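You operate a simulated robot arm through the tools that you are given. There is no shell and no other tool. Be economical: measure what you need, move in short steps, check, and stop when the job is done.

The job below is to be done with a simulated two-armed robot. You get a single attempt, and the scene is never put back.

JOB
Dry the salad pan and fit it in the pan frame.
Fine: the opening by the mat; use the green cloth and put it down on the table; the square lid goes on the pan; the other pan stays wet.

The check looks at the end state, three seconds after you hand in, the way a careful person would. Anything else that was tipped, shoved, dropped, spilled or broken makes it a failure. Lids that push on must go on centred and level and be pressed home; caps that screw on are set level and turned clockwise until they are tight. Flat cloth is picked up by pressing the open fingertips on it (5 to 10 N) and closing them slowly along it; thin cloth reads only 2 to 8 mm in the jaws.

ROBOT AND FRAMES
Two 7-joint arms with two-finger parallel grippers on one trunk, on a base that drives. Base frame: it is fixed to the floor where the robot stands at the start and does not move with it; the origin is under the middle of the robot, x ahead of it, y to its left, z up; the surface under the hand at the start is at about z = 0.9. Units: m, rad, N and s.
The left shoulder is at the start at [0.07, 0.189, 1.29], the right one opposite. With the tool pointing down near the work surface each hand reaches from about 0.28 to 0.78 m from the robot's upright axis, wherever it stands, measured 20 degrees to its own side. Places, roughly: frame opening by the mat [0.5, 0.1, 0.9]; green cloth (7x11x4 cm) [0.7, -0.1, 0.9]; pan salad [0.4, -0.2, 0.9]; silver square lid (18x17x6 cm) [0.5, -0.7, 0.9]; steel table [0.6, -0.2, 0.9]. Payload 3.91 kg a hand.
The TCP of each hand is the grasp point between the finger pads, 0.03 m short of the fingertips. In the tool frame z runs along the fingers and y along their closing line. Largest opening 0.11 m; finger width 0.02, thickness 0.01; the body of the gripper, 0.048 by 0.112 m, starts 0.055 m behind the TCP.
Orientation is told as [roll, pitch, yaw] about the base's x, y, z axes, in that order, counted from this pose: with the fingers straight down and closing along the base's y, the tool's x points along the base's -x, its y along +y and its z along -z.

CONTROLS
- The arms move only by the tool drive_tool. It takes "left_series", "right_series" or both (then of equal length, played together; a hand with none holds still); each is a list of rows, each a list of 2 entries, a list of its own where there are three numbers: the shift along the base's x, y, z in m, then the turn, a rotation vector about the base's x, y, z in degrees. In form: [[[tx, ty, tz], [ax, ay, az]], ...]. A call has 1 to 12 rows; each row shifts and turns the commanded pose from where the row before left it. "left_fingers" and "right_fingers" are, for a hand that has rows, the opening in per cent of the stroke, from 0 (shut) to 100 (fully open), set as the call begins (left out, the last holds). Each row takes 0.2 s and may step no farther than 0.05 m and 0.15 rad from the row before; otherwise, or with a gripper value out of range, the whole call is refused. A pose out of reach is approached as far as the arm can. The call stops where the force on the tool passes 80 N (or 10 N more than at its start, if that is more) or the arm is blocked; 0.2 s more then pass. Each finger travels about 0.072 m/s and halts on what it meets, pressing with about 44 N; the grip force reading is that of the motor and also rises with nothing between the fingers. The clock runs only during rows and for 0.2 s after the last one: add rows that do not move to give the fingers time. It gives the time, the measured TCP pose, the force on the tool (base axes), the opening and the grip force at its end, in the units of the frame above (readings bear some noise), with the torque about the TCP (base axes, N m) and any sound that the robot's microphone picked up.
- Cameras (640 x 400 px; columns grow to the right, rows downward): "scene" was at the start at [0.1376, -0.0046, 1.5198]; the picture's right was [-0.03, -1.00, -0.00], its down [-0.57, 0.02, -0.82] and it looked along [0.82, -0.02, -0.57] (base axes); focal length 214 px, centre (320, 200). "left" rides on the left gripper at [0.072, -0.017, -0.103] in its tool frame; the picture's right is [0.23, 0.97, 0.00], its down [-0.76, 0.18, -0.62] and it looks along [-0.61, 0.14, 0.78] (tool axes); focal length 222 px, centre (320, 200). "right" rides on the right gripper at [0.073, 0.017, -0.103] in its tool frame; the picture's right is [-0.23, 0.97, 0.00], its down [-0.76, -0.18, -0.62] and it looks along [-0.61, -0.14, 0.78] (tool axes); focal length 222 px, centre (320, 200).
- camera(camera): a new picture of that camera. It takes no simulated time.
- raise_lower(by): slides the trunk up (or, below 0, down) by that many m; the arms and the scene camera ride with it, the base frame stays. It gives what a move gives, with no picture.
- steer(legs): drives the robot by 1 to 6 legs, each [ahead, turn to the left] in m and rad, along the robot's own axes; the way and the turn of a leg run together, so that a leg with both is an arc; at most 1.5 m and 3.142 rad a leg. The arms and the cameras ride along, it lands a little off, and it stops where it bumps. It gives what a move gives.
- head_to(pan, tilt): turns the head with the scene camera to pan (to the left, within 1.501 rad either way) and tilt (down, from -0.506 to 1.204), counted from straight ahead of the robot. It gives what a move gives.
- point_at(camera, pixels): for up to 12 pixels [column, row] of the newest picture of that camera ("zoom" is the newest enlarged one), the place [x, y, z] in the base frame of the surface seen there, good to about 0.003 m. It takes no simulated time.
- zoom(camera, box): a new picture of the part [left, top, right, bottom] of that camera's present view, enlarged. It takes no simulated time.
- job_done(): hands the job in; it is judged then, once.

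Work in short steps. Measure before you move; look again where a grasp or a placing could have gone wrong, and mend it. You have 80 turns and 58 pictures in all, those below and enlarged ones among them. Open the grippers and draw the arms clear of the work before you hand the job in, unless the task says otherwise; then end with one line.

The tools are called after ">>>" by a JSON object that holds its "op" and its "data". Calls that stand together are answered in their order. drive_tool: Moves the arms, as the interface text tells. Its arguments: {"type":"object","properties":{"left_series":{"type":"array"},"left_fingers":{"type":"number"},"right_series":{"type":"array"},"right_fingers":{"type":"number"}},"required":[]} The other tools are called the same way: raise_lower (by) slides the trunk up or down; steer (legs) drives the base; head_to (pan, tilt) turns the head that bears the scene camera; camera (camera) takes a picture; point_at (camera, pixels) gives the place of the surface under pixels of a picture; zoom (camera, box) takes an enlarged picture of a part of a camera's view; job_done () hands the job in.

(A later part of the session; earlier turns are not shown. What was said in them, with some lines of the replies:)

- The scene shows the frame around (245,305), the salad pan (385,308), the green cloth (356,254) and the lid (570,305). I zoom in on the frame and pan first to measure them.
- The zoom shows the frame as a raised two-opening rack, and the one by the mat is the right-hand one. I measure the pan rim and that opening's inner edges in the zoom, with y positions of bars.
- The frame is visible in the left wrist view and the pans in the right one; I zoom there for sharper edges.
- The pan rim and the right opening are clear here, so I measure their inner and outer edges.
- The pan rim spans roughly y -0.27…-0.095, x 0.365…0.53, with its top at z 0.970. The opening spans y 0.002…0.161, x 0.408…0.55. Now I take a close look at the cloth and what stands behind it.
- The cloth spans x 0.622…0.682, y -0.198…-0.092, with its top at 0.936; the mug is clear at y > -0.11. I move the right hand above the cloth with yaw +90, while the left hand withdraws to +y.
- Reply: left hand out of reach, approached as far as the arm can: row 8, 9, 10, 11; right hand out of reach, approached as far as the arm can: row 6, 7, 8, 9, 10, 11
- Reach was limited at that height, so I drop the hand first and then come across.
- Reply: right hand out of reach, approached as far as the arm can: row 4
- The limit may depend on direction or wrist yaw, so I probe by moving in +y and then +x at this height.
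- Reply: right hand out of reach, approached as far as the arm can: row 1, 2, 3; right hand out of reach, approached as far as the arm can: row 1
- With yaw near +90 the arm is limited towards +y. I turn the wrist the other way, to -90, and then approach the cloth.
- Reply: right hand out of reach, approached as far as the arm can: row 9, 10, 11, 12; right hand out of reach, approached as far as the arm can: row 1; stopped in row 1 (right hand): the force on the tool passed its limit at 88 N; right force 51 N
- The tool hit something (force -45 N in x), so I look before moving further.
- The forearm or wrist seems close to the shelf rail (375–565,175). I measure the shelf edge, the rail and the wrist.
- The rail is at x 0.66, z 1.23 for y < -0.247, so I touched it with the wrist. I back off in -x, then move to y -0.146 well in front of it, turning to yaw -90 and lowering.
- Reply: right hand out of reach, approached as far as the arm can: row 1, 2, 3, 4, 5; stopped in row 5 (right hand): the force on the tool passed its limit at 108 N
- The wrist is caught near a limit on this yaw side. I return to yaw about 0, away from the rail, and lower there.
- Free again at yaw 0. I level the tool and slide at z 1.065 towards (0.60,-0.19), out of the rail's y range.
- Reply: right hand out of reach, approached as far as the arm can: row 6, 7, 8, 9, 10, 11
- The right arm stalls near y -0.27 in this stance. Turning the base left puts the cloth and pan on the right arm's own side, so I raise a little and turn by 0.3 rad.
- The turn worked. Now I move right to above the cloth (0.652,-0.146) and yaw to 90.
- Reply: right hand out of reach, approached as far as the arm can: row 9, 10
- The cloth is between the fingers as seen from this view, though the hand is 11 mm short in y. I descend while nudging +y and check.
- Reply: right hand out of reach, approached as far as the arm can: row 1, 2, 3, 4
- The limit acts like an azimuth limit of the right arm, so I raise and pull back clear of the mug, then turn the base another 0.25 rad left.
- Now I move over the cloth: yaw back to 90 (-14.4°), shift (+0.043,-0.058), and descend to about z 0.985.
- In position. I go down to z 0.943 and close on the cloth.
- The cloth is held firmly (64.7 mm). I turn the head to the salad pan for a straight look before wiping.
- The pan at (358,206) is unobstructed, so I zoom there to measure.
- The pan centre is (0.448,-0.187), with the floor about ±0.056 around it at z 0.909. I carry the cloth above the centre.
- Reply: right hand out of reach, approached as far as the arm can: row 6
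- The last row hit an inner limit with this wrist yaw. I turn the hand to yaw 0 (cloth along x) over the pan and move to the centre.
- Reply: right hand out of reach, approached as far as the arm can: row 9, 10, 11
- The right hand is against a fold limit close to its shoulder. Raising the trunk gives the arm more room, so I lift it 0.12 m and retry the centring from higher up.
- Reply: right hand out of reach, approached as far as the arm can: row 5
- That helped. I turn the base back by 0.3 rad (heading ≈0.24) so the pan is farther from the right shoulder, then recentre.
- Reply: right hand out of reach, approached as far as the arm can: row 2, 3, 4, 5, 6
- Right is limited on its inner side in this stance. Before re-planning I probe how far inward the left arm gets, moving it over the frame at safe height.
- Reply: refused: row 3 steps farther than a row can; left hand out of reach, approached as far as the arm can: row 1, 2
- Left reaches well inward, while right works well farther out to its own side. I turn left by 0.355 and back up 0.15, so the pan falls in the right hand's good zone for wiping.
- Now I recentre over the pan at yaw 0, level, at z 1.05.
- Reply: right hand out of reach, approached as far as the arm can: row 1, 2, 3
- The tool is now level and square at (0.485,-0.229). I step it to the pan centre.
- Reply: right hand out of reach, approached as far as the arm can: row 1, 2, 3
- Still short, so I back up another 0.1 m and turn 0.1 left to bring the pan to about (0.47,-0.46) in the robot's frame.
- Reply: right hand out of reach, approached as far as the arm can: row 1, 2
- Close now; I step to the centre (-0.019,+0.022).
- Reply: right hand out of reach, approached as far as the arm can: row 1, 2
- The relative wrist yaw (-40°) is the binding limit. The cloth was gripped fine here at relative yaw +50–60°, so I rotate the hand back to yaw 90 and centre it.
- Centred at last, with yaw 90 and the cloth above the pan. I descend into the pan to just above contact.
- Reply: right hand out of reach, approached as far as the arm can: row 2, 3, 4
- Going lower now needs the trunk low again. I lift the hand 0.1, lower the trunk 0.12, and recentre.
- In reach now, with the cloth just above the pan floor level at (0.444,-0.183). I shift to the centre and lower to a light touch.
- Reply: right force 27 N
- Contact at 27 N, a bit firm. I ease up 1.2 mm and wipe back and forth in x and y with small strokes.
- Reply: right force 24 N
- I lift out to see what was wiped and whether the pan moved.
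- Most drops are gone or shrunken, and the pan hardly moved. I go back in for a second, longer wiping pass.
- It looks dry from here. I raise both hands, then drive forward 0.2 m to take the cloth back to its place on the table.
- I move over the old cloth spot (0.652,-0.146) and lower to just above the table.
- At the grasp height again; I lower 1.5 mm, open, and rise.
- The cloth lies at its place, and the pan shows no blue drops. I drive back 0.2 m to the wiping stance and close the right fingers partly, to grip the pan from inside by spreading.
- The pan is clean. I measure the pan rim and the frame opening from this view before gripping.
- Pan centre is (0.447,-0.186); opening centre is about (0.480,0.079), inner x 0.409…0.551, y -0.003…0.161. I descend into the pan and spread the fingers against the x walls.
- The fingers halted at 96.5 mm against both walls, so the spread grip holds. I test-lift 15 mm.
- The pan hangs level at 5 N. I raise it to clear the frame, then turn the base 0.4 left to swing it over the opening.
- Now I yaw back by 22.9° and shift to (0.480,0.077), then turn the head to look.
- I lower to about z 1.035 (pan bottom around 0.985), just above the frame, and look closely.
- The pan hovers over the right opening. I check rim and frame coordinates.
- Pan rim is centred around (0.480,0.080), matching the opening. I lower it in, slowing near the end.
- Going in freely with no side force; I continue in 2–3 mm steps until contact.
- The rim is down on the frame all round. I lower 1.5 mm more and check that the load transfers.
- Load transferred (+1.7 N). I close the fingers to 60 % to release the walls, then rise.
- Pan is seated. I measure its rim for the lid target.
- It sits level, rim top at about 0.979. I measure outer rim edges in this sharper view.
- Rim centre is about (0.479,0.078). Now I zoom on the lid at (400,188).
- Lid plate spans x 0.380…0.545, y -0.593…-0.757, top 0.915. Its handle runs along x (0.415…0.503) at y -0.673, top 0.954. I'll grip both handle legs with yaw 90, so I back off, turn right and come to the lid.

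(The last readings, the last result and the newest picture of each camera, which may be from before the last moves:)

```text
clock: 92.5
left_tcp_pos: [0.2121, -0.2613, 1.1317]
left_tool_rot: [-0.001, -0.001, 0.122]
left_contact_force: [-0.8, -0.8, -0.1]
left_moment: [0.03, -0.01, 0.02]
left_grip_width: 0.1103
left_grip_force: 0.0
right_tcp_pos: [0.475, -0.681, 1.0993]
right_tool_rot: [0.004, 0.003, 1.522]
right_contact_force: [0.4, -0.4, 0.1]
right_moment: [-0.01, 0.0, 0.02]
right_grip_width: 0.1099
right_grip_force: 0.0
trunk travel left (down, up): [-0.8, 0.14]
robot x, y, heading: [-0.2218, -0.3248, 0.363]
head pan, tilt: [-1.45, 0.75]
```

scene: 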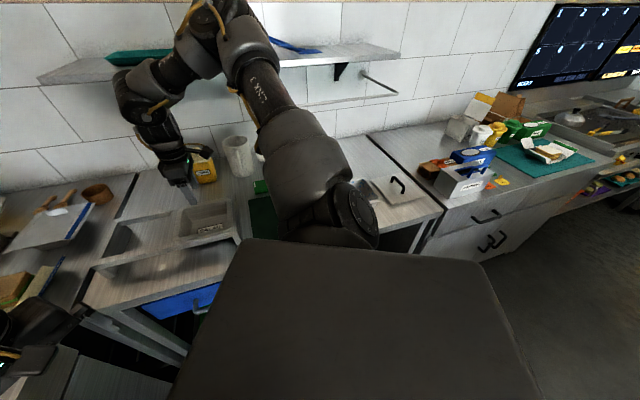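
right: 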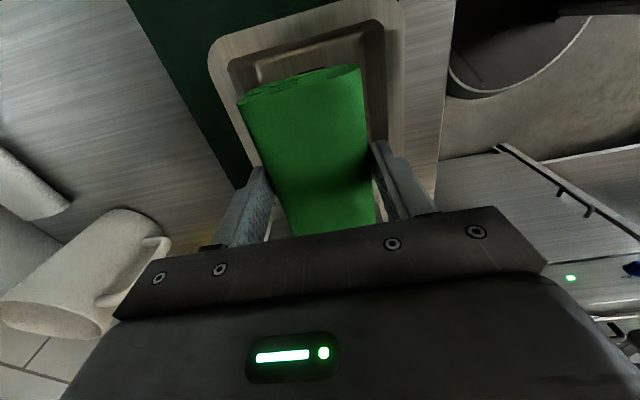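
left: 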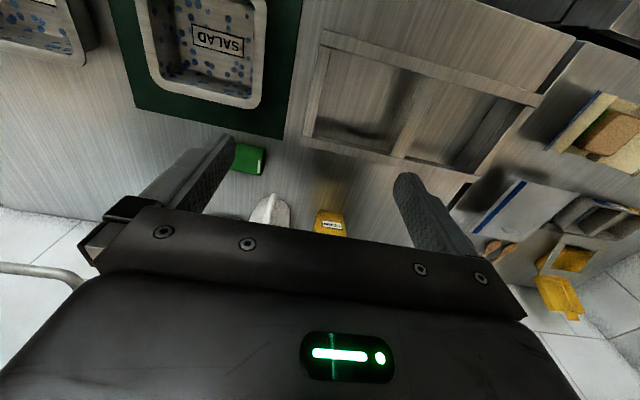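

In position near the lid. I square up to (0.459,-0.673), yaw 90, lower to z 1.02, and look.

>>> {"op": "drive_tool", "data": {"right_series": [[[-0.016, 0.008, -0.03], [0, 0, 2.75]], [[0, 0, -0.04], [0, 0, 0]], [[0, 0, -0.01], [0, 0, 0]], [[0, 0, 0], [0, 0, 0]]]}}

>>> {"op": "head_to", "data": {"pan": -1.1, "tilt": 0.8}}

>>> {"op": "camera", "data": {"camera": "scene"}}

>>> {"op": "camera", "data": {"camera": "right"}}

```text
clock: 93.5
left_tcp_pos: [0.2108, -0.2619, 1.1329]
left_tool_rot: [0.0, 0.0, 0.122]
left_contact_force: [-0.3, 0.2, -0.6]
left_moment: [-0.02, -0.02, 0.01]
left_grip_width: 0.1101
left_grip_force: 0.0
right_tcp_pos: [0.4563, -0.6733, 1.0209]
right_tool_rot: [0.002, 0.001, 1.57]
right_contact_force: [-0.5, 0.2, 0.2]
right_moment: [0.01, -0.01, -0.01]
right_grip_width: 0.1101
right_grip_force: 0.0
trunk travel left (down, up): [-0.8, 0.14]
robot x, y, heading: [-0.2208, -0.3236, 0.37]
head pan, tilt: [-1.45, 0.75]
```

```text
clock: 94.3
left_tcp_pos: [0.2137, -0.2618, 1.1321]
left_tool_rot: [0.002, 0.0, 0.121]
left_contact_force: [0.0, 0.4, 0.0]
left_moment: [0.01, -0.04, 0.02]
left_grip_width: 0.1101
left_grip_force: 0.2
right_tcp_pos: [0.4571, -0.6748, 1.0208]
right_tool_rot: [0.004, 0.003, 1.57]
right_contact_force: [0.3, -0.6, 0.3]
right_moment: [0.0, 0.0, -0.02]
right_grip_width: 0.11
right_grip_force: 0.1
trunk travel left (down, up): [-0.8, 0.14]
robot x, y, heading: [-0.2198, -0.3207, 0.364]
head pan, tilt: [-1.1, 0.799]
```

```text
26 pictures are left
```

scene: 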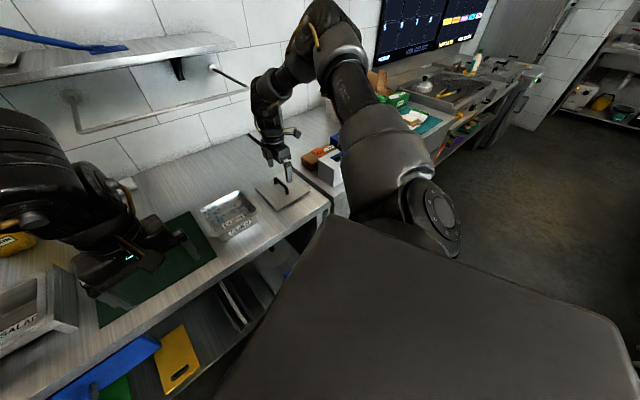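

```text
25 pictures are left
```

right: 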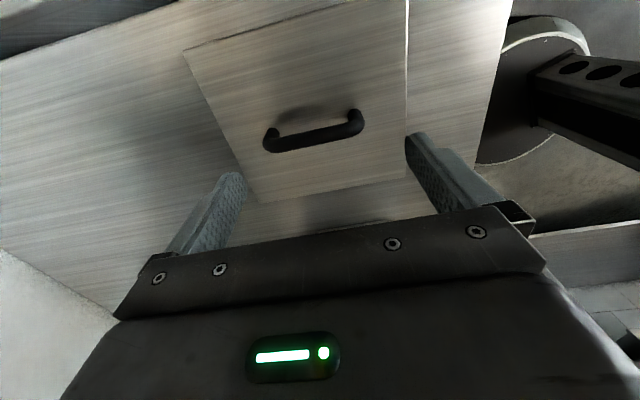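

I measure the handle's ends and lid edges from the wrist view.

>>> {"op": "point_at", "data": {"camera": "right", "pixels": [[266, 147], [272, 135], [361, 126], [355, 113], [315, 133], [318, 140], [195, 75], [406, 60], [406, 150], [225, 155], [300, 22], [350, 186]]}}

```text
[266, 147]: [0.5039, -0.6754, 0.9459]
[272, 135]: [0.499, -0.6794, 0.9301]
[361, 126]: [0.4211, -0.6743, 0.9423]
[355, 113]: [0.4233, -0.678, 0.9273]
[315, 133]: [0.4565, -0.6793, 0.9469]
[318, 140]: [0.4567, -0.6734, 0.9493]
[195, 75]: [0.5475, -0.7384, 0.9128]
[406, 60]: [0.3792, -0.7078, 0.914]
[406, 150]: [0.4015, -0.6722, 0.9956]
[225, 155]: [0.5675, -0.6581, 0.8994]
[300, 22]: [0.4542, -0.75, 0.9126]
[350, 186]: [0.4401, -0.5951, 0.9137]
```

Handle spans x 0.417…0.505, centre (0.461,-0.674). I lower around it to z 0.949 and close.

>>> {"op": "drive_tool", "data": {"right_series": [[[0.004, 0.0005, -0.03], [0, 0, 0]], [[0, 0, -0.03], [0, 0, 0]], [[0, 0, -0.011], [0, 0, 0]], [[0, 0, 0], [0, 0, 0]]]}}

>>> {"op": "drive_tool", "data": {"right_series": [[[0, 0, 0], [0, 0, 0]], [[0, 0, 0], [0, 0, 0]], [[0, 0, 0], [0, 0, 0]]], "right_fingers": 0}}

>>> {"op": "drive_tool", "data": {"right_series": [[[0, 0, 0.01], [0, 0, 0]], [[0, 0, 0.02], [0, 0, 0]], [[0, 0, 0], [0, 0, 0]]]}}

>>> {"op": "camera", "data": {"camera": "right"}}

>>> {"op": "zoom", "data": {"camera": "scene", "box": [230, 110, 340, 220]}}

```text
clock: 95.3
left_tcp_pos: [0.2128, -0.2615, 1.1318]
left_tool_rot: [0.001, -0.002, 0.122]
left_contact_force: [0.3, 0.8, 0.2]
left_moment: [-0.01, 0.02, -0.02]
left_grip_width: 0.1101
left_grip_force: 0.1
right_tcp_pos: [0.4633, -0.6738, 0.9493]
right_tool_rot: [0.003, 0.003, 1.568]
right_contact_force: [-0.3, 0.0, 0.7]
right_moment: [-0.02, -0.01, 0.01]
right_grip_width: 0.11
right_grip_force: 0.1
trunk travel left (down, up): [-0.8, 0.14]
robot x, y, heading: [-0.2213, -0.3231, 0.362]
head pan, tilt: [-1.1, 0.799]
```

```text
clock: 96.1
left_tcp_pos: [0.213, -0.2597, 1.1326]
left_tool_rot: [0.003, 0.0, 0.122]
left_contact_force: [0.1, 0.4, -0.1]
left_moment: [-0.01, -0.01, 0.0]
left_grip_width: 0.1101
left_grip_force: 0.1
right_tcp_pos: [0.4627, -0.6737, 0.9493]
right_tool_rot: [0.005, 0.001, 1.57]
right_contact_force: [0.4, 0.5, 0.1]
right_moment: [0.02, -0.13, 0.02]
right_grip_width: 0.0921
right_grip_force: 43.8
trunk travel left (down, up): [-0.8, 0.14]
robot x, y, heading: [-0.2181, -0.3267, 0.365]
head pan, tilt: [-1.1, 0.799]
```

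```text
clock: 96.9
left_tcp_pos: [0.2133, -0.2617, 1.1328]
left_tool_rot: [-0.001, 0.0, 0.121]
left_contact_force: [0.1, 0.1, 0.6]
left_moment: [-0.02, 0.01, 0.01]
left_grip_width: 0.11
left_grip_force: 0.0
right_tcp_pos: [0.4647, -0.672, 0.9776]
right_tool_rot: [0.005, 0.0, 1.568]
right_contact_force: [0.1, -0.8, -2.8]
right_moment: [-0.01, 0.0, -0.02]
right_grip_width: 0.092
right_grip_force: 43.9
trunk travel left (down, up): [-0.8, 0.14]
robot x, y, heading: [-0.2206, -0.3257, 0.363]
head pan, tilt: [-1.1, 0.799]
```

```text
24 pictures are left
```

right: 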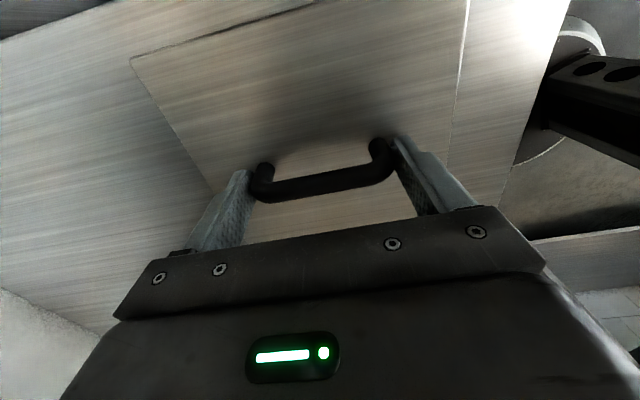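

```text
3.64 times, centred on (285, 165) of scene
```

zoom: 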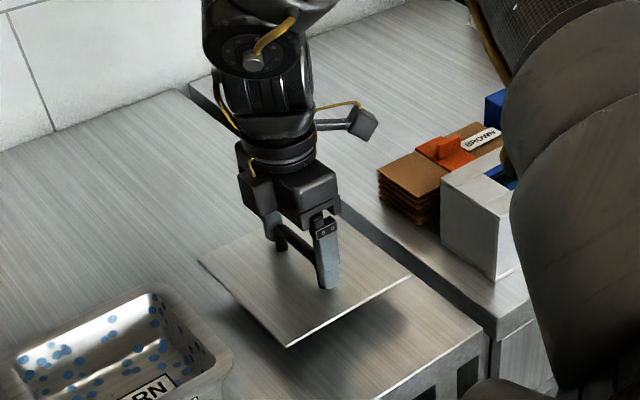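

The lid is held level by both handle legs. I measure its corners relative to the hand.

>>> {"op": "point_at", "data": {"camera": "zoom", "pixels": [[204, 262], [288, 343], [408, 277], [245, 300], [350, 308], [225, 250], [380, 252], [300, 310]]}}

>>> {"op": "drive_tool", "data": {"right_series": [[[0, 0, 0.04], [0, 0, 0]], [[0, 0, 0.04], [0, 0, 0]], [[0, 0, 0.04], [0, 0, 0]], [[0, 0, 0], [0, 0, 0]]]}}

```text
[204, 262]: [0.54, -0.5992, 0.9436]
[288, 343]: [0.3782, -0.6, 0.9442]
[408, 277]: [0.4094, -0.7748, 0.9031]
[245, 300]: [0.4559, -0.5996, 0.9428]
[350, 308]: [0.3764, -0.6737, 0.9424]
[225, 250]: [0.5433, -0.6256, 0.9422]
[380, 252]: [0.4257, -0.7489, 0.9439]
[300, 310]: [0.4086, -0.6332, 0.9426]
```

```text
clock: 97.9
left_tcp_pos: [0.2128, -0.2616, 1.133]
left_tool_rot: [0.002, -0.001, 0.123]
left_contact_force: [0.0, 0.0, 0.1]
left_moment: [0.03, -0.01, -0.01]
left_grip_width: 0.1101
left_grip_force: 0.1
right_tcp_pos: [0.4647, -0.6734, 1.1026]
right_tool_rot: [0.006, 0.001, 1.567]
right_contact_force: [0.3, -0.2, -2.6]
right_moment: [-0.03, 0.0, 0.04]
right_grip_width: 0.0921
right_grip_force: 44.1
trunk travel left (down, up): [-0.8, 0.14]
robot x, y, heading: [-0.2231, -0.3213, 0.366]
head pan, tilt: [-1.1, 0.799]
```

The lid weighs 2.6 N. I take one more zoom to get the far (-y) edge of the lid and confirm its size before carrying it.

>>> {"op": "zoom", "data": {"camera": "scene", "box": [220, 80, 340, 190]}}

```text
3.64 times, centred on (280, 135) of scene
```

zoom: 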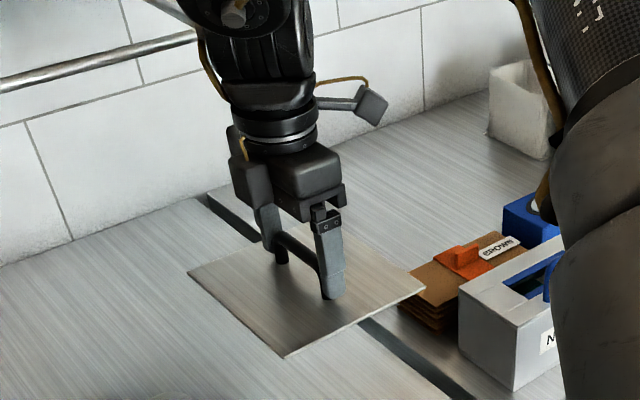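

>>> {"op": "point_at", "data": {"camera": "zoom", "pixels": [[192, 272], [286, 352], [418, 287], [412, 290], [395, 273], [235, 310], [345, 323], [230, 257], [210, 264], [380, 262], [415, 282], [240, 254]]}}

```text
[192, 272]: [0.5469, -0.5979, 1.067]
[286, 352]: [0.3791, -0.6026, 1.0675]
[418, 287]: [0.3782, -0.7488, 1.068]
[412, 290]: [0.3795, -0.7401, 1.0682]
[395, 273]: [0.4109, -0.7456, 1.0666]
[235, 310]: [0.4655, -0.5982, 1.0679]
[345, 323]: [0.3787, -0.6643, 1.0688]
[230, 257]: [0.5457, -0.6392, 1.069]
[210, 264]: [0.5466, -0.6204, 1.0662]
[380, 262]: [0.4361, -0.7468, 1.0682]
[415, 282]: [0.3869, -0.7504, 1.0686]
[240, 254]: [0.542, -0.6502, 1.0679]
```

The lid plate measures about 0.169 (x) × 0.155 (y), while the seated rim is 0.162 (x) × 0.172 (y), so the lid must be turned 90°. I turn it here to yaw 0, set it down, and re-grip the bar across.

>>> {"op": "drive_tool", "data": {"right_series": [[[0, 0, 0], [0, 0, -8.2]], [[0, 0, 0], [0, 0, -8.2]], [[0, 0, 0], [0, 0, -8.2]], [[0, 0, 0], [0, 0, -8.2]], [[0, 0, 0], [0, 0, -8.2]], [[0, 0, 0], [0, 0, -8.2]], [[0, 0, 0], [0, 0, -8.2]], [[0, 0, 0], [0, 0, -8.2]], [[0, 0, 0], [0, 0, -8.2]], [[0, 0, 0], [0, 0, -8.2]], [[0, 0, 0], [0, 0, -7.8]], [[0, 0, 0], [0, 0, 0]]]}}

>>> {"op": "camera", "data": {"camera": "right"}}

```text
clock: 100.5
left_tcp_pos: [0.2134, -0.2622, 1.1333]
left_tool_rot: [0.0, -0.002, 0.122]
left_contact_force: [0.0, 0.1, 0.0]
left_moment: [0.0, 0.0, -0.02]
left_grip_width: 0.11
left_grip_force: 0.0
right_tcp_pos: [0.463, -0.6731, 1.0994]
right_tool_rot: [0.005, 0.003, 0.0]
right_contact_force: [0.1, -0.2, -2.7]
right_moment: [0.01, 0.03, -0.03]
right_grip_width: 0.0921
right_grip_force: 43.8
trunk travel left (down, up): [-0.8, 0.14]
robot x, y, heading: [-0.2187, -0.3237, 0.366]
head pan, tilt: [-1.1, 0.799]
```

```text
21 pictures are left
```

right: 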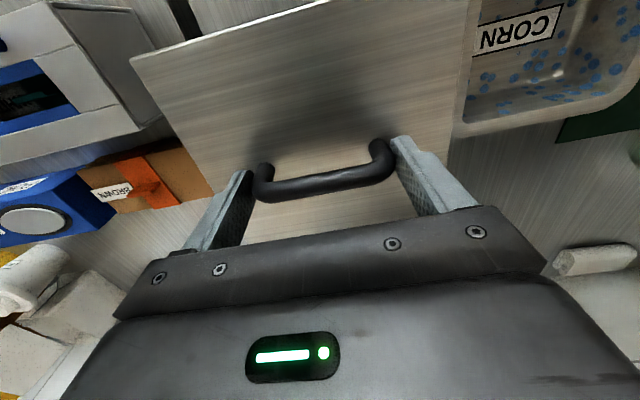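

I check the corn pan's edge and the table gap so the turned lid sets down clear of both.

>>> {"op": "point_at", "data": {"camera": "right", "pixels": [[468, 118], [472, 60], [455, 130], [480, 130], [205, 100], [200, 175], [140, 75], [320, 5]]}}

```text
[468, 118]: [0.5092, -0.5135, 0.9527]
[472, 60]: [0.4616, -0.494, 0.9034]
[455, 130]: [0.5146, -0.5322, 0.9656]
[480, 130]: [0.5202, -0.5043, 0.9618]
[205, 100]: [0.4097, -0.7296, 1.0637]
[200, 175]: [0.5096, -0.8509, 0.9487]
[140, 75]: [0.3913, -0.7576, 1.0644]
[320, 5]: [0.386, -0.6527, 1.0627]
```

Corn's edge is at y≈-0.535; the lid edge will be at -0.588, clear. I lower to the table (TCP about 0.949).

>>> {"op": "drive_tool", "data": {"right_series": [[[0, 0, -0.04], [0, 0, 0]], [[0, 0, -0.04], [0, 0, 0]], [[0, 0, -0.04], [0, 0, 0]], [[0, 0, -0.02], [0, 0, 0]], [[0, 0, -0.007], [0, 0, 0]], [[0, 0, -0.003], [0, 0, 0]], [[0, 0, -0.001], [0, 0, 0]], [[0, 0, 0], [0, 0, 0]]]}}

```text
clock: 102.3
left_tcp_pos: [0.2126, -0.2608, 1.1335]
left_tool_rot: [0.0, 0.0, 0.12]
left_contact_force: [0.1, 1.0, 0.0]
left_moment: [0.05, 0.02, -0.03]
left_grip_width: 0.11
left_grip_force: 0.0
right_tcp_pos: [0.4627, -0.6738, 0.9489]
right_tool_rot: [0.005, -0.002, 0.001]
right_contact_force: [1.3, -1.3, 6.6]
right_moment: [-0.65, 0.5, 0.13]
right_grip_width: 0.092
right_grip_force: 44.3
trunk travel left (down, up): [-0.8, 0.14]
robot x, y, heading: [-0.2197, -0.3259, 0.367]
head pan, tilt: [-1.1, 0.799]
```

Touchdown at 6.6 N. I release, rise, and turn the empty hand to yaw 90.

>>> {"op": "drive_tool", "data": {"right_series": [[[0, 0, 0], [0, 0, 0]], [[0, 0, 0], [0, 0, 0]], [[0, 0, 0.04], [0, 0, 0]], [[0, 0, 0.045], [0, 0, 0]], [[0, 0, 0.01], [0, 0, 0]]], "right_fingers": 100}}

>>> {"op": "drive_tool", "data": {"right_series": [[[0, 0, 0], [0, 0, 8.2]], [[0, 0, 0], [0, 0, 8.2]], [[0, 0, 0], [0, 0, 8.2]], [[0, 0, 0], [0, 0, 8.2]], [[0, 0, 0], [0, 0, 8.2]], [[0, 0, 0], [0, 0, 8.2]], [[0, 0, 0], [0, 0, 8.2]], [[0, 0, 0], [0, 0, 8.2]], [[0, 0, 0], [0, 0, 8.2]], [[0, 0, 0], [0, 0, 8.2]], [[0, 0, 0], [0, 0, 8]], [[0, 0, 0], [0, 0, 0]]], "right_fingers": 60}}

>>> {"op": "zoom", "data": {"camera": "scene", "box": [230, 130, 340, 230]}}

```text
clock: 103.5
left_tcp_pos: [0.2133, -0.2613, 1.1326]
left_tool_rot: [0.002, -0.002, 0.123]
left_contact_force: [0.2, -0.2, 0.0]
left_moment: [0.01, 0.05, 0.03]
left_grip_width: 0.1102
left_grip_force: 0.0
right_tcp_pos: [0.4633, -0.6723, 1.0447]
right_tool_rot: [0.006, 0.003, 0.001]
right_contact_force: [-0.6, 0.1, -0.1]
right_moment: [0.01, 0.01, -0.03]
right_grip_width: 0.11
right_grip_force: 0.1
trunk travel left (down, up): [-0.8, 0.14]
robot x, y, heading: [-0.2236, -0.3269, 0.364]
head pan, tilt: [-1.1, 0.799]
```

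```text
clock: 106.1
left_tcp_pos: [0.2132, -0.262, 1.1326]
left_tool_rot: [0.002, 0.0, 0.122]
left_contact_force: [-0.2, -0.3, 0.4]
left_moment: [-0.03, -0.04, -0.02]
left_grip_width: 0.1103
left_grip_force: 0.0
right_tcp_pos: [0.4622, -0.6738, 1.0428]
right_tool_rot: [0.005, 0.001, 1.574]
right_contact_force: [1.0, -0.1, 0.7]
right_moment: [0.01, -0.02, 0.0]
right_grip_width: 0.066
right_grip_force: 0.0
trunk travel left (down, up): [-0.8, 0.14]
robot x, y, heading: [-0.2234, -0.3247, 0.368]
head pan, tilt: [-1.1, 0.799]
```

```text
4.00 times, centred on (285, 180) of scene
```

zoom: 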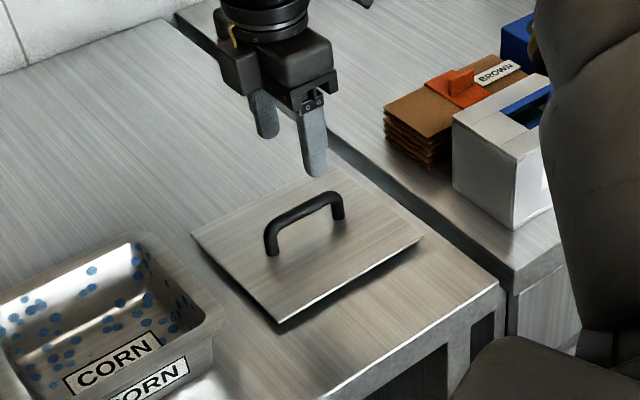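

Lid is turned; its handle now runs along y. I measure handle and corners.

>>> {"op": "point_at", "data": {"camera": "zoom", "pixels": [[196, 234], [278, 317], [419, 237], [310, 200], [270, 225], [338, 196], [271, 250], [345, 280], [235, 275], [220, 222], [390, 213], [415, 233]]}}

```text
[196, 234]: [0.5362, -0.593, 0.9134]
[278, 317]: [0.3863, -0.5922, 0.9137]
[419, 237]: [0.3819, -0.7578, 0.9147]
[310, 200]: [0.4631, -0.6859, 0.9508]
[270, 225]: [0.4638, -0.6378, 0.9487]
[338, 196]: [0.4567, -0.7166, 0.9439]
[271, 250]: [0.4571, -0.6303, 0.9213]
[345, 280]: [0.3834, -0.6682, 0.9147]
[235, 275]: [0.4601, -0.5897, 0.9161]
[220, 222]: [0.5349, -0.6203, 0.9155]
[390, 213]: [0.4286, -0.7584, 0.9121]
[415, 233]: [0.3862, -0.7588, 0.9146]
```

Lid centre (0.460,-0.6745), bar at x≈0.461. I lower around the bar to z 0.948, grip and lift.

>>> {"op": "drive_tool", "data": {"right_series": [[[-0.001, 0, -0.04], [0, 0, 0]], [[0, -0.0005, -0.04], [0, 0, 0]], [[0, 0, -0.014], [0, 0, 0]], [[0, 0, 0], [0, 0, 0]]]}}

>>> {"op": "drive_tool", "data": {"right_series": [[[0, 0, 0], [0, 0, 0]], [[0, 0, 0], [0, 0, 0]], [[0, 0, 0], [0, 0, 0]], [[0, 0, 0], [0, 0, 0]]], "right_fingers": 0}}

>>> {"op": "drive_tool", "data": {"right_series": [[[0, 0, 0.02], [0, 0, 0]], [[0, 0, 0.04], [0, 0, 0]], [[0, 0, 0.04], [0, 0, 0]], [[0, 0, 0.04], [0, 0, 0]], [[0, 0, 0], [0, 0, 0]]]}}

>>> {"op": "zoom", "data": {"camera": "scene", "box": [220, 80, 340, 190]}}

```text
clock: 107.1
left_tcp_pos: [0.2121, -0.2609, 1.1323]
left_tool_rot: [0.003, 0.0, 0.124]
left_contact_force: [0.2, 0.2, 0.8]
left_moment: [0.0, 0.0, -0.03]
left_grip_width: 0.1101
left_grip_force: 0.1
right_tcp_pos: [0.4623, -0.6746, 0.9505]
right_tool_rot: [0.002, 0.001, 1.576]
right_contact_force: [-0.1, 0.2, 0.0]
right_moment: [0.0, -0.01, -0.03]
right_grip_width: 0.066
right_grip_force: 0.2
trunk travel left (down, up): [-0.8, 0.14]
robot x, y, heading: [-0.2221, -0.3206, 0.363]
head pan, tilt: [-1.1, 0.799]
```

```text
clock: 108.1
left_tcp_pos: [0.2122, -0.2615, 1.1328]
left_tool_rot: [0.001, 0.0, 0.123]
left_contact_force: [-0.8, -0.3, 0.3]
left_moment: [0.0, -0.01, 0.02]
left_grip_width: 0.1098
left_grip_force: 0.1
right_tcp_pos: [0.4636, -0.6747, 0.9506]
right_tool_rot: [0.005, 0.001, 1.572]
right_contact_force: [-0.6, 1.1, 0.7]
right_moment: [0.04, -0.02, -0.01]
right_grip_width: 0.0125
right_grip_force: 43.5
trunk travel left (down, up): [-0.8, 0.14]
robot x, y, heading: [-0.2232, -0.3254, 0.364]
head pan, tilt: [-1.1, 0.799]
```

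```text
clock: 109.3
left_tcp_pos: [0.2134, -0.2601, 1.1317]
left_tool_rot: [0.002, 0.002, 0.123]
left_contact_force: [0.7, -0.6, 0.1]
left_moment: [0.04, 0.0, -0.04]
left_grip_width: 0.1099
left_grip_force: 0.1
right_tcp_pos: [0.4654, -0.672, 1.0888]
right_tool_rot: [0.005, 0.002, 1.572]
right_contact_force: [0.6, 0.1, -3.2]
right_moment: [0.02, -0.03, -0.01]
right_grip_width: 0.0124
right_grip_force: 43.9
trunk travel left (down, up): [-0.8, 0.14]
robot x, y, heading: [-0.2199, -0.3287, 0.362]
head pan, tilt: [-1.1, 0.799]
```

```text
3.64 times, centred on (280, 135) of scene
```

zoom: 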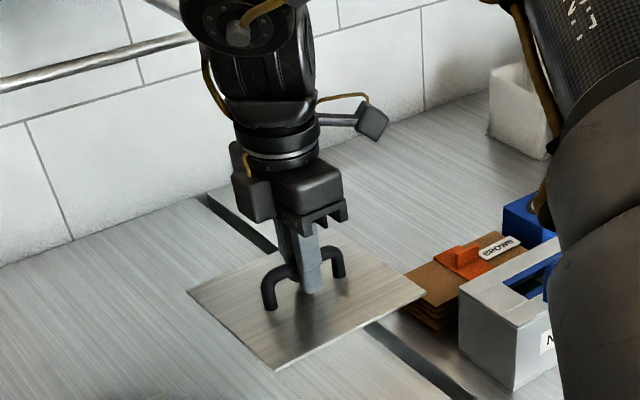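

The lid hangs level and centred on the hand. I drive back the reverse way to the frame stance.

>>> {"op": "steer", "data": {"legs": [[-0.1, 0], [0, 0.75], [0.245, 0]]}}

>>> {"op": "head_to", "data": {"pan": -0.85, "tilt": 0.85}}

```text
clock: 113.8
left_tcp_pos: [0.0694, 0.1997, 1.1334]
left_tool_rot: [0.003, -0.002, 0.869]
left_contact_force: [-0.4, 0.9, -0.3]
left_moment: [-0.04, -0.02, -0.01]
left_grip_width: 0.1097
left_grip_force: 0.0
right_tcp_pos: [0.5328, 0.069, 1.0887]
right_tool_rot: [0.005, 0.001, 2.319]
right_contact_force: [-0.9, -0.5, -3.5]
right_moment: [-0.02, -0.02, 0.01]
right_grip_width: 0.0124
right_grip_force: 44.4
trunk travel left (down, up): [-0.8, 0.14]
robot x, y, heading: [-0.2063, -0.141, 1.115]
head pan, tilt: [-1.1, 0.799]
```

```text
clock: 114.6
left_tcp_pos: [0.0705, 0.2024, 1.132]
left_tool_rot: [0.001, 0.002, 0.868]
left_contact_force: [0.9, -0.4, -0.6]
left_moment: [-0.02, 0.0, 0.05]
left_grip_width: 0.1099
left_grip_force: 0.0
right_tcp_pos: [0.5342, 0.0706, 1.088]
right_tool_rot: [0.008, 0.001, 2.319]
right_contact_force: [0.5, 0.7, -2.8]
right_moment: [-0.01, -0.01, -0.01]
right_grip_width: 0.0123
right_grip_force: 43.8
trunk travel left (down, up): [-0.8, 0.14]
robot x, y, heading: [-0.2026, -0.1444, 1.111]
head pan, tilt: [-0.85, 0.85]
5 turns are left
```

Few turns are left, so I square the lid (yaw -42.9°) over the pan centre (0.479,0.078), lower to hover, and look.

>>> {"op": "drive_tool", "data": {"right_series": [[[-0.01, 0.001, 0], [-0.1, 0, -7.15]], [[-0.01, 0.002, 0], [0, 0, -7.15]], [[-0.01, 0.001, 0], [0, 0, -7.15]], [[-0.01, 0.002, 0], [0, 0, -7.15]], [[-0.01, 0.001, 0], [0, 0, -7.15]], [[-0.005, 0.001, 0], [0, 0, -7.1]], [[0, 0, -0.03], [0, 0, 0]], [[0, 0, -0.02], [0, 0, 0]], [[0, 0, 0], [0, 0, 0]]]}}

>>> {"op": "zoom", "data": {"camera": "scene", "box": [260, 140, 360, 210]}}

>>> {"op": "point_at", "data": {"camera": "zoom", "pixels": [[240, 130], [250, 150], [240, 170], [300, 200], [360, 215], [440, 220], [480, 200], [500, 170], [510, 140], [360, 235], [300, 220], [460, 230]]}}

```text
clock: 116.6
left_tcp_pos: [0.0696, 0.2004, 1.1337]
left_tool_rot: [0.003, 0.0, 0.869]
left_contact_force: [0.2, -0.1, -0.4]
left_moment: [0.0, -0.02, 0.01]
left_grip_width: 0.1099
left_grip_force: 0.2
right_tcp_pos: [0.477, 0.0806, 1.0402]
right_tool_rot: [0.005, 0.004, 1.571]
right_contact_force: [0.1, 0.3, -2.2]
right_moment: [-0.01, -0.02, -0.01]
right_grip_width: 0.0127
right_grip_force: 43.6
trunk travel left (down, up): [-0.8, 0.14]
robot x, y, heading: [-0.2034, -0.1422, 1.111]
head pan, tilt: [-0.85, 0.85]
```

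```text
5.71 times, centred on (310, 175) of scene
```

zoom: 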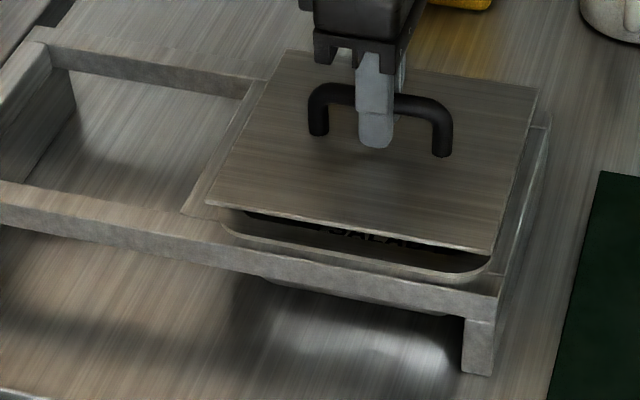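

```text
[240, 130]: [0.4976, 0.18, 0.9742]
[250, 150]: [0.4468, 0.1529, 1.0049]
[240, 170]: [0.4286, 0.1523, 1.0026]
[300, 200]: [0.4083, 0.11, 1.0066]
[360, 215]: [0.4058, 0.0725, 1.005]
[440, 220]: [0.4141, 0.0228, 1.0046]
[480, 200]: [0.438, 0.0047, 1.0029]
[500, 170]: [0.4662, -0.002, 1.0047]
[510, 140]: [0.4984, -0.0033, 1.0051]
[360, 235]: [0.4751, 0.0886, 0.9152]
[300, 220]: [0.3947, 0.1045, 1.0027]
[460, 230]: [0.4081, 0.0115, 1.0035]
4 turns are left
```

The lid is square over the rim (plate at 1.0045, rim 0.979). I lower, then press in small steps, and look.

>>> {"op": "drive_tool", "data": {"right_series": [[[0.001, -0.001, -0.01], [0, 0, 0]], [[0, 0, -0.006], [0, 0, 0]], [[0, 0, -0.003], [0, 0, 0]], [[0, 0, 0], [0, 0, 0]]]}}

>>> {"op": "drive_tool", "data": {"right_series": [[[0, 0, -0.002], [0, 0, 0]], [[0, 0, -0.002], [0, 0, 0]], [[0, 0, -0.002], [0, 0, 0]], [[0, 0, -0.002], [0, 0, 0]], [[0, 0, -0.002], [0, 0, 0]], [[0, 0, 0], [0, 0, 0]]]}}

>>> {"op": "zoom", "data": {"camera": "scene", "box": [260, 140, 360, 210]}}

>>> {"op": "point_at", "data": {"camera": "zoom", "pixels": [[250, 150], [240, 190], [300, 210], [360, 225], [440, 230], [480, 210], [500, 180], [510, 150], [290, 90], [480, 110]]}}

```text
clock: 117.6
left_tcp_pos: [0.0707, 0.201, 1.1321]
left_tool_rot: [0.002, 0.0, 0.867]
left_contact_force: [-0.1, 0.6, -0.4]
left_moment: [-0.02, -0.01, 0.0]
left_grip_width: 0.1099
left_grip_force: 0.0
right_tcp_pos: [0.4771, 0.0778, 1.0211]
right_tool_rot: [0.008, 0.005, 1.574]
right_contact_force: [-0.5, 2.7, 0.0]
right_moment: [-0.03, 0.0, 0.0]
right_grip_width: 0.0123
right_grip_force: 44.6
trunk travel left (down, up): [-0.8, 0.14]
robot x, y, heading: [-0.2084, -0.1421, 1.114]
head pan, tilt: [-0.85, 0.85]
```

```text
clock: 119.0
left_tcp_pos: [0.0668, 0.2, 1.1343]
left_tool_rot: [-0.003, -0.003, 0.868]
left_contact_force: [-0.2, -0.1, 0.3]
left_moment: [-0.01, 0.0, 0.0]
left_grip_width: 0.1099
left_grip_force: 0.0
right_tcp_pos: [0.4771, 0.0764, 1.0133]
right_tool_rot: [0.001, 0.002, 1.571]
right_contact_force: [7.2, 3.8, 37.8]
right_moment: [-0.03, -0.03, -0.12]
right_grip_width: 0.0123
right_grip_force: 44.1
trunk travel left (down, up): [-0.8, 0.14]
robot x, y, heading: [-0.2067, -0.1417, 1.115]
head pan, tilt: [-0.85, 0.85]
```

```text
5.71 times, centred on (310, 175) of scene
```

zoom: 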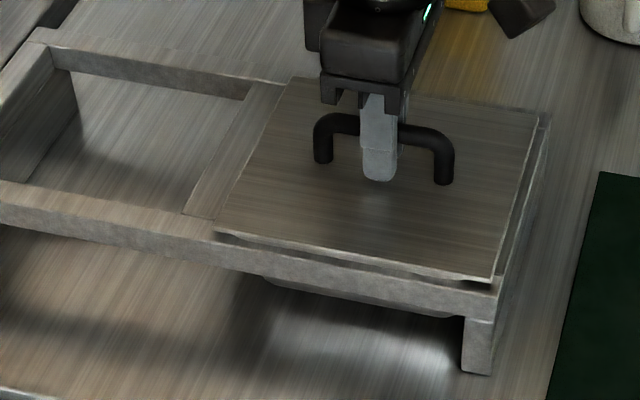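

```text
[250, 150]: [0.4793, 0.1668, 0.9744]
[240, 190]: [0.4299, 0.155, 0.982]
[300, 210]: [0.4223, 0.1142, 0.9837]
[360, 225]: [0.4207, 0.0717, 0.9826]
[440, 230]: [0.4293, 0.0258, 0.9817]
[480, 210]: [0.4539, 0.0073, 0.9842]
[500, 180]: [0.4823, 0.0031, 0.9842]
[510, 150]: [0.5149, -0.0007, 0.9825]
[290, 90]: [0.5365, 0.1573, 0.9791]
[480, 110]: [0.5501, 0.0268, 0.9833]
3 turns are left
```

The lid plate is level at z≈0.983 with 38 N on it. I press a little harder, relax, open, rise, and check.

>>> {"op": "drive_tool", "data": {"right_series": [[[0, 0, -0.0015], [0, 0, 0]], [[0, 0, -0.001], [0, 0, 0]], [[0, 0, 0], [0, 0, 0]]]}}

>>> {"op": "drive_tool", "data": {"right_series": [[[0, 0, 0.003], [0, 0, 0]], [[0, 0, 0.002], [0, 0, 0]], [[0, 0, 0], [0, 0, 0]]]}}

>>> {"op": "drive_tool", "data": {"right_series": [[[0, 0, 0], [0, 0, 0]], [[0, 0, 0], [0, 0, 0]], [[0, 0, 0], [0, 0, 0]], [[0, 0, 0.03], [0, 0, 0]], [[0, 0, 0.04], [0, 0, 0]], [[0, 0, 0.04], [0, 0, 0]]], "right_fingers": 60}}

>>> {"op": "zoom", "data": {"camera": "scene", "box": [260, 140, 360, 210]}}

>>> {"op": "point_at", "data": {"camera": "zoom", "pixels": [[240, 190], [300, 210], [360, 225], [440, 230], [480, 210], [500, 180], [510, 150], [300, 100], [480, 115], [400, 110], [470, 275], [230, 235]]}}

```text
clock: 119.8
left_tcp_pos: [0.0667, 0.1997, 1.1346]
left_tool_rot: [-0.001, -0.003, 0.869]
left_contact_force: [-0.2, -0.2, -0.4]
left_moment: [-0.05, 0.01, 0.02]
left_grip_width: 0.1099
left_grip_force: 0.0
right_tcp_pos: [0.4763, 0.0768, 1.0109]
right_tool_rot: [0.001, 0.0, 1.572]
right_contact_force: [10.2, 1.7, 42.3]
right_moment: [-0.38, -0.08, -0.08]
right_grip_width: 0.0123
right_grip_force: 43.9
trunk travel left (down, up): [-0.8, 0.14]
robot x, y, heading: [-0.2017, -0.1393, 1.113]
head pan, tilt: [-0.85, 0.85]
```

```text
clock: 120.6
left_tcp_pos: [0.0687, 0.2011, 1.1324]
left_tool_rot: [0.0, 0.0, 0.869]
left_contact_force: [-0.2, -0.1, 0.2]
left_moment: [0.02, 0.02, 0.0]
left_grip_width: 0.1099
left_grip_force: 0.0
right_tcp_pos: [0.4769, 0.0761, 1.0112]
right_tool_rot: [0.009, 0.009, 1.573]
right_contact_force: [-3.2, 1.9, 4.0]
right_moment: [0.32, -0.45, 0.15]
right_grip_width: 0.0123
right_grip_force: 44.3
trunk travel left (down, up): [-0.8, 0.14]
robot x, y, heading: [-0.2036, -0.1376, 1.108]
head pan, tilt: [-0.85, 0.85]
```

```text
clock: 122.0
left_tcp_pos: [0.069, 0.2001, 1.1335]
left_tool_rot: [-0.001, -0.001, 0.868]
left_contact_force: [-0.5, 0.5, 0.4]
left_moment: [0.01, -0.01, -0.02]
left_grip_width: 0.1097
left_grip_force: 0.0
right_tcp_pos: [0.4816, 0.0769, 1.1217]
right_tool_rot: [0.005, 0.003, 1.569]
right_contact_force: [0.7, 0.6, -0.1]
right_moment: [0.03, -0.02, -0.04]
right_grip_width: 0.0659
right_grip_force: 0.1
trunk travel left (down, up): [-0.8, 0.14]
robot x, y, heading: [-0.2071, -0.1454, 1.111]
head pan, tilt: [-0.85, 0.85]
```

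```text
5.71 times, centred on (310, 175) of scene
```

zoom: 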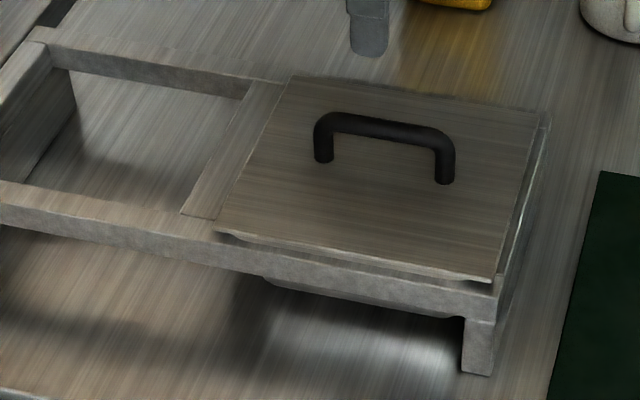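

```text
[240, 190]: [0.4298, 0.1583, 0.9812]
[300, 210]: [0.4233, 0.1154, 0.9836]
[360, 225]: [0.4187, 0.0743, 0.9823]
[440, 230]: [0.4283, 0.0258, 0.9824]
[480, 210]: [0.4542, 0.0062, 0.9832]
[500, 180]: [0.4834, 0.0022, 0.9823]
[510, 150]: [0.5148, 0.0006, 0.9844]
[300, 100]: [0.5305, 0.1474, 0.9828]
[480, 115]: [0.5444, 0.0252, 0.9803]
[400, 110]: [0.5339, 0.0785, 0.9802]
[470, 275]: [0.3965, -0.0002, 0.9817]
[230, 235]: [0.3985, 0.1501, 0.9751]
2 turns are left
```

The lid sits level and centred at z≈0.982. For certainty I press once more with closed fingertips on the middle of the handle, then withdraw and open.

>>> {"op": "drive_tool", "data": {"right_series": [[[-0.002, 0.001, 0], [0, 0, 0]], [[0, 0, 0], [0, 0, 0]], [[0, 0, 0], [0, 0, 0]], [[0, 0, -0.03], [0, 0, 0]], [[0, 0, -0.03], [0, 0, 0]], [[0, 0, -0.008], [0, 0, 0]], [[0, 0, -0.003], [0, 0, 0]], [[0, 0, -0.003], [0, 0, 0]], [[0, 0, -0.003], [0, 0, 0]], [[0, 0, -0.003], [0, 0, 0]], [[0, 0, 0], [0, 0, 0]]], "right_fingers": 0}}

>>> {"op": "drive_tool", "data": {"right_series": [[[0, 0, 0.02], [0, 0, 0]], [[0, 0, 0.04], [0, 0, 0]], [[0, 0, 0.04], [0, 0, 0]], [[-0.02, -0.02, 0.02], [0, 0, 0]], [[-0.02, -0.03, 0], [0, 0, 0]], [[-0.02, -0.03, 0], [0, 0, 0]]]}}

>>> {"op": "drive_tool", "data": {"right_series": [[[0, 0, 0], [0, 0, 0]], [[0, 0, 0], [0, 0, 0]], [[0, 0, 0], [0, 0, 0]]], "right_fingers": 100}}

>>> {"op": "zoom", "data": {"camera": "scene", "box": [230, 110, 390, 220]}}

```text
clock: 124.4
left_tcp_pos: [0.068, 0.1989, 1.1348]
left_tool_rot: [0.0, -0.002, 0.868]
left_contact_force: [-0.4, -0.4, -0.6]
left_moment: [0.0, 0.01, 0.01]
left_grip_width: 0.1099
left_grip_force: 0.1
right_tcp_pos: [0.4767, 0.0784, 1.0485]
right_tool_rot: [-0.004, -0.005, 1.569]
right_contact_force: [19.9, 1.0, 48.1]
right_moment: [-0.09, -0.54, 0.02]
right_grip_width: 0.0
right_grip_force: 37.3
trunk travel left (down, up): [-0.8, 0.14]
robot x, y, heading: [-0.2025, -0.1393, 1.111]
head pan, tilt: [-0.85, 0.85]
```

```text
clock: 125.8
left_tcp_pos: [0.0692, 0.199, 1.1336]
left_tool_rot: [0.003, -0.002, 0.868]
left_contact_force: [0.3, 0.0, -0.4]
left_moment: [0.02, 0.0, -0.02]
left_grip_width: 0.1099
left_grip_force: 0.2
right_tcp_pos: [0.4116, -0.0036, 1.1608]
right_tool_rot: [0.004, 0.001, 1.571]
right_contact_force: [0.5, -0.4, -0.9]
right_moment: [0.04, -0.01, 0.0]
right_grip_width: 0.0001
right_grip_force: 38.1
trunk travel left (down, up): [-0.8, 0.14]
robot x, y, heading: [-0.2028, -0.1362, 1.116]
head pan, tilt: [-0.85, 0.85]
```

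```text
clock: 126.6
left_tcp_pos: [0.0707, 0.2011, 1.1329]
left_tool_rot: [0.001, -0.001, 0.868]
left_contact_force: [0.0, 0.3, -0.5]
left_moment: [-0.01, 0.0, 0.01]
left_grip_width: 0.1099
left_grip_force: 0.0
right_tcp_pos: [0.4142, -0.0009, 1.1615]
right_tool_rot: [0.008, 0.003, 1.57]
right_contact_force: [-0.5, 0.5, 0.2]
right_moment: [-0.01, 0.0, -0.01]
right_grip_width: 0.11
right_grip_force: 0.6
trunk travel left (down, up): [-0.8, 0.14]
robot x, y, heading: [-0.205, -0.139, 1.114]
head pan, tilt: [-0.85, 0.85]
```

```text
3.64 times, centred on (310, 165) of scene
1 turns are left
```

zoom: 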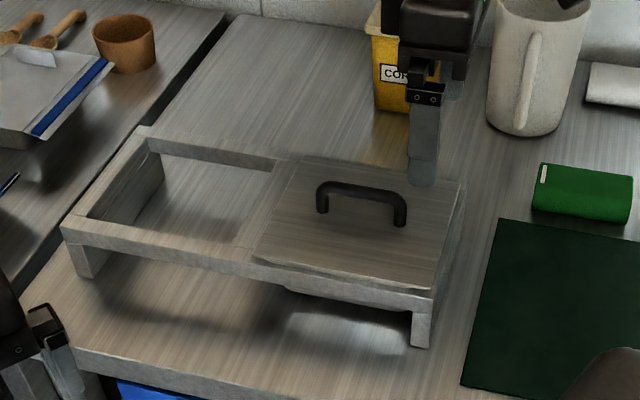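

The pan sits lidded in the opening by the mat, the cloth is on the table, and both hands are open and clear, so I hand in.

>>> {"op": "job_done", "data": {}}

```text
The job is handed in.
```

I dried the salad pan with the green cloth, set it in the frame opening by the mat, and pressed the square lid on level. The cloth is back on the table, and I didn't touch the corn pan, so it is still wet. Early on, the right wrist bumped the shelf rail; nothing moved or fell in the later pictures.
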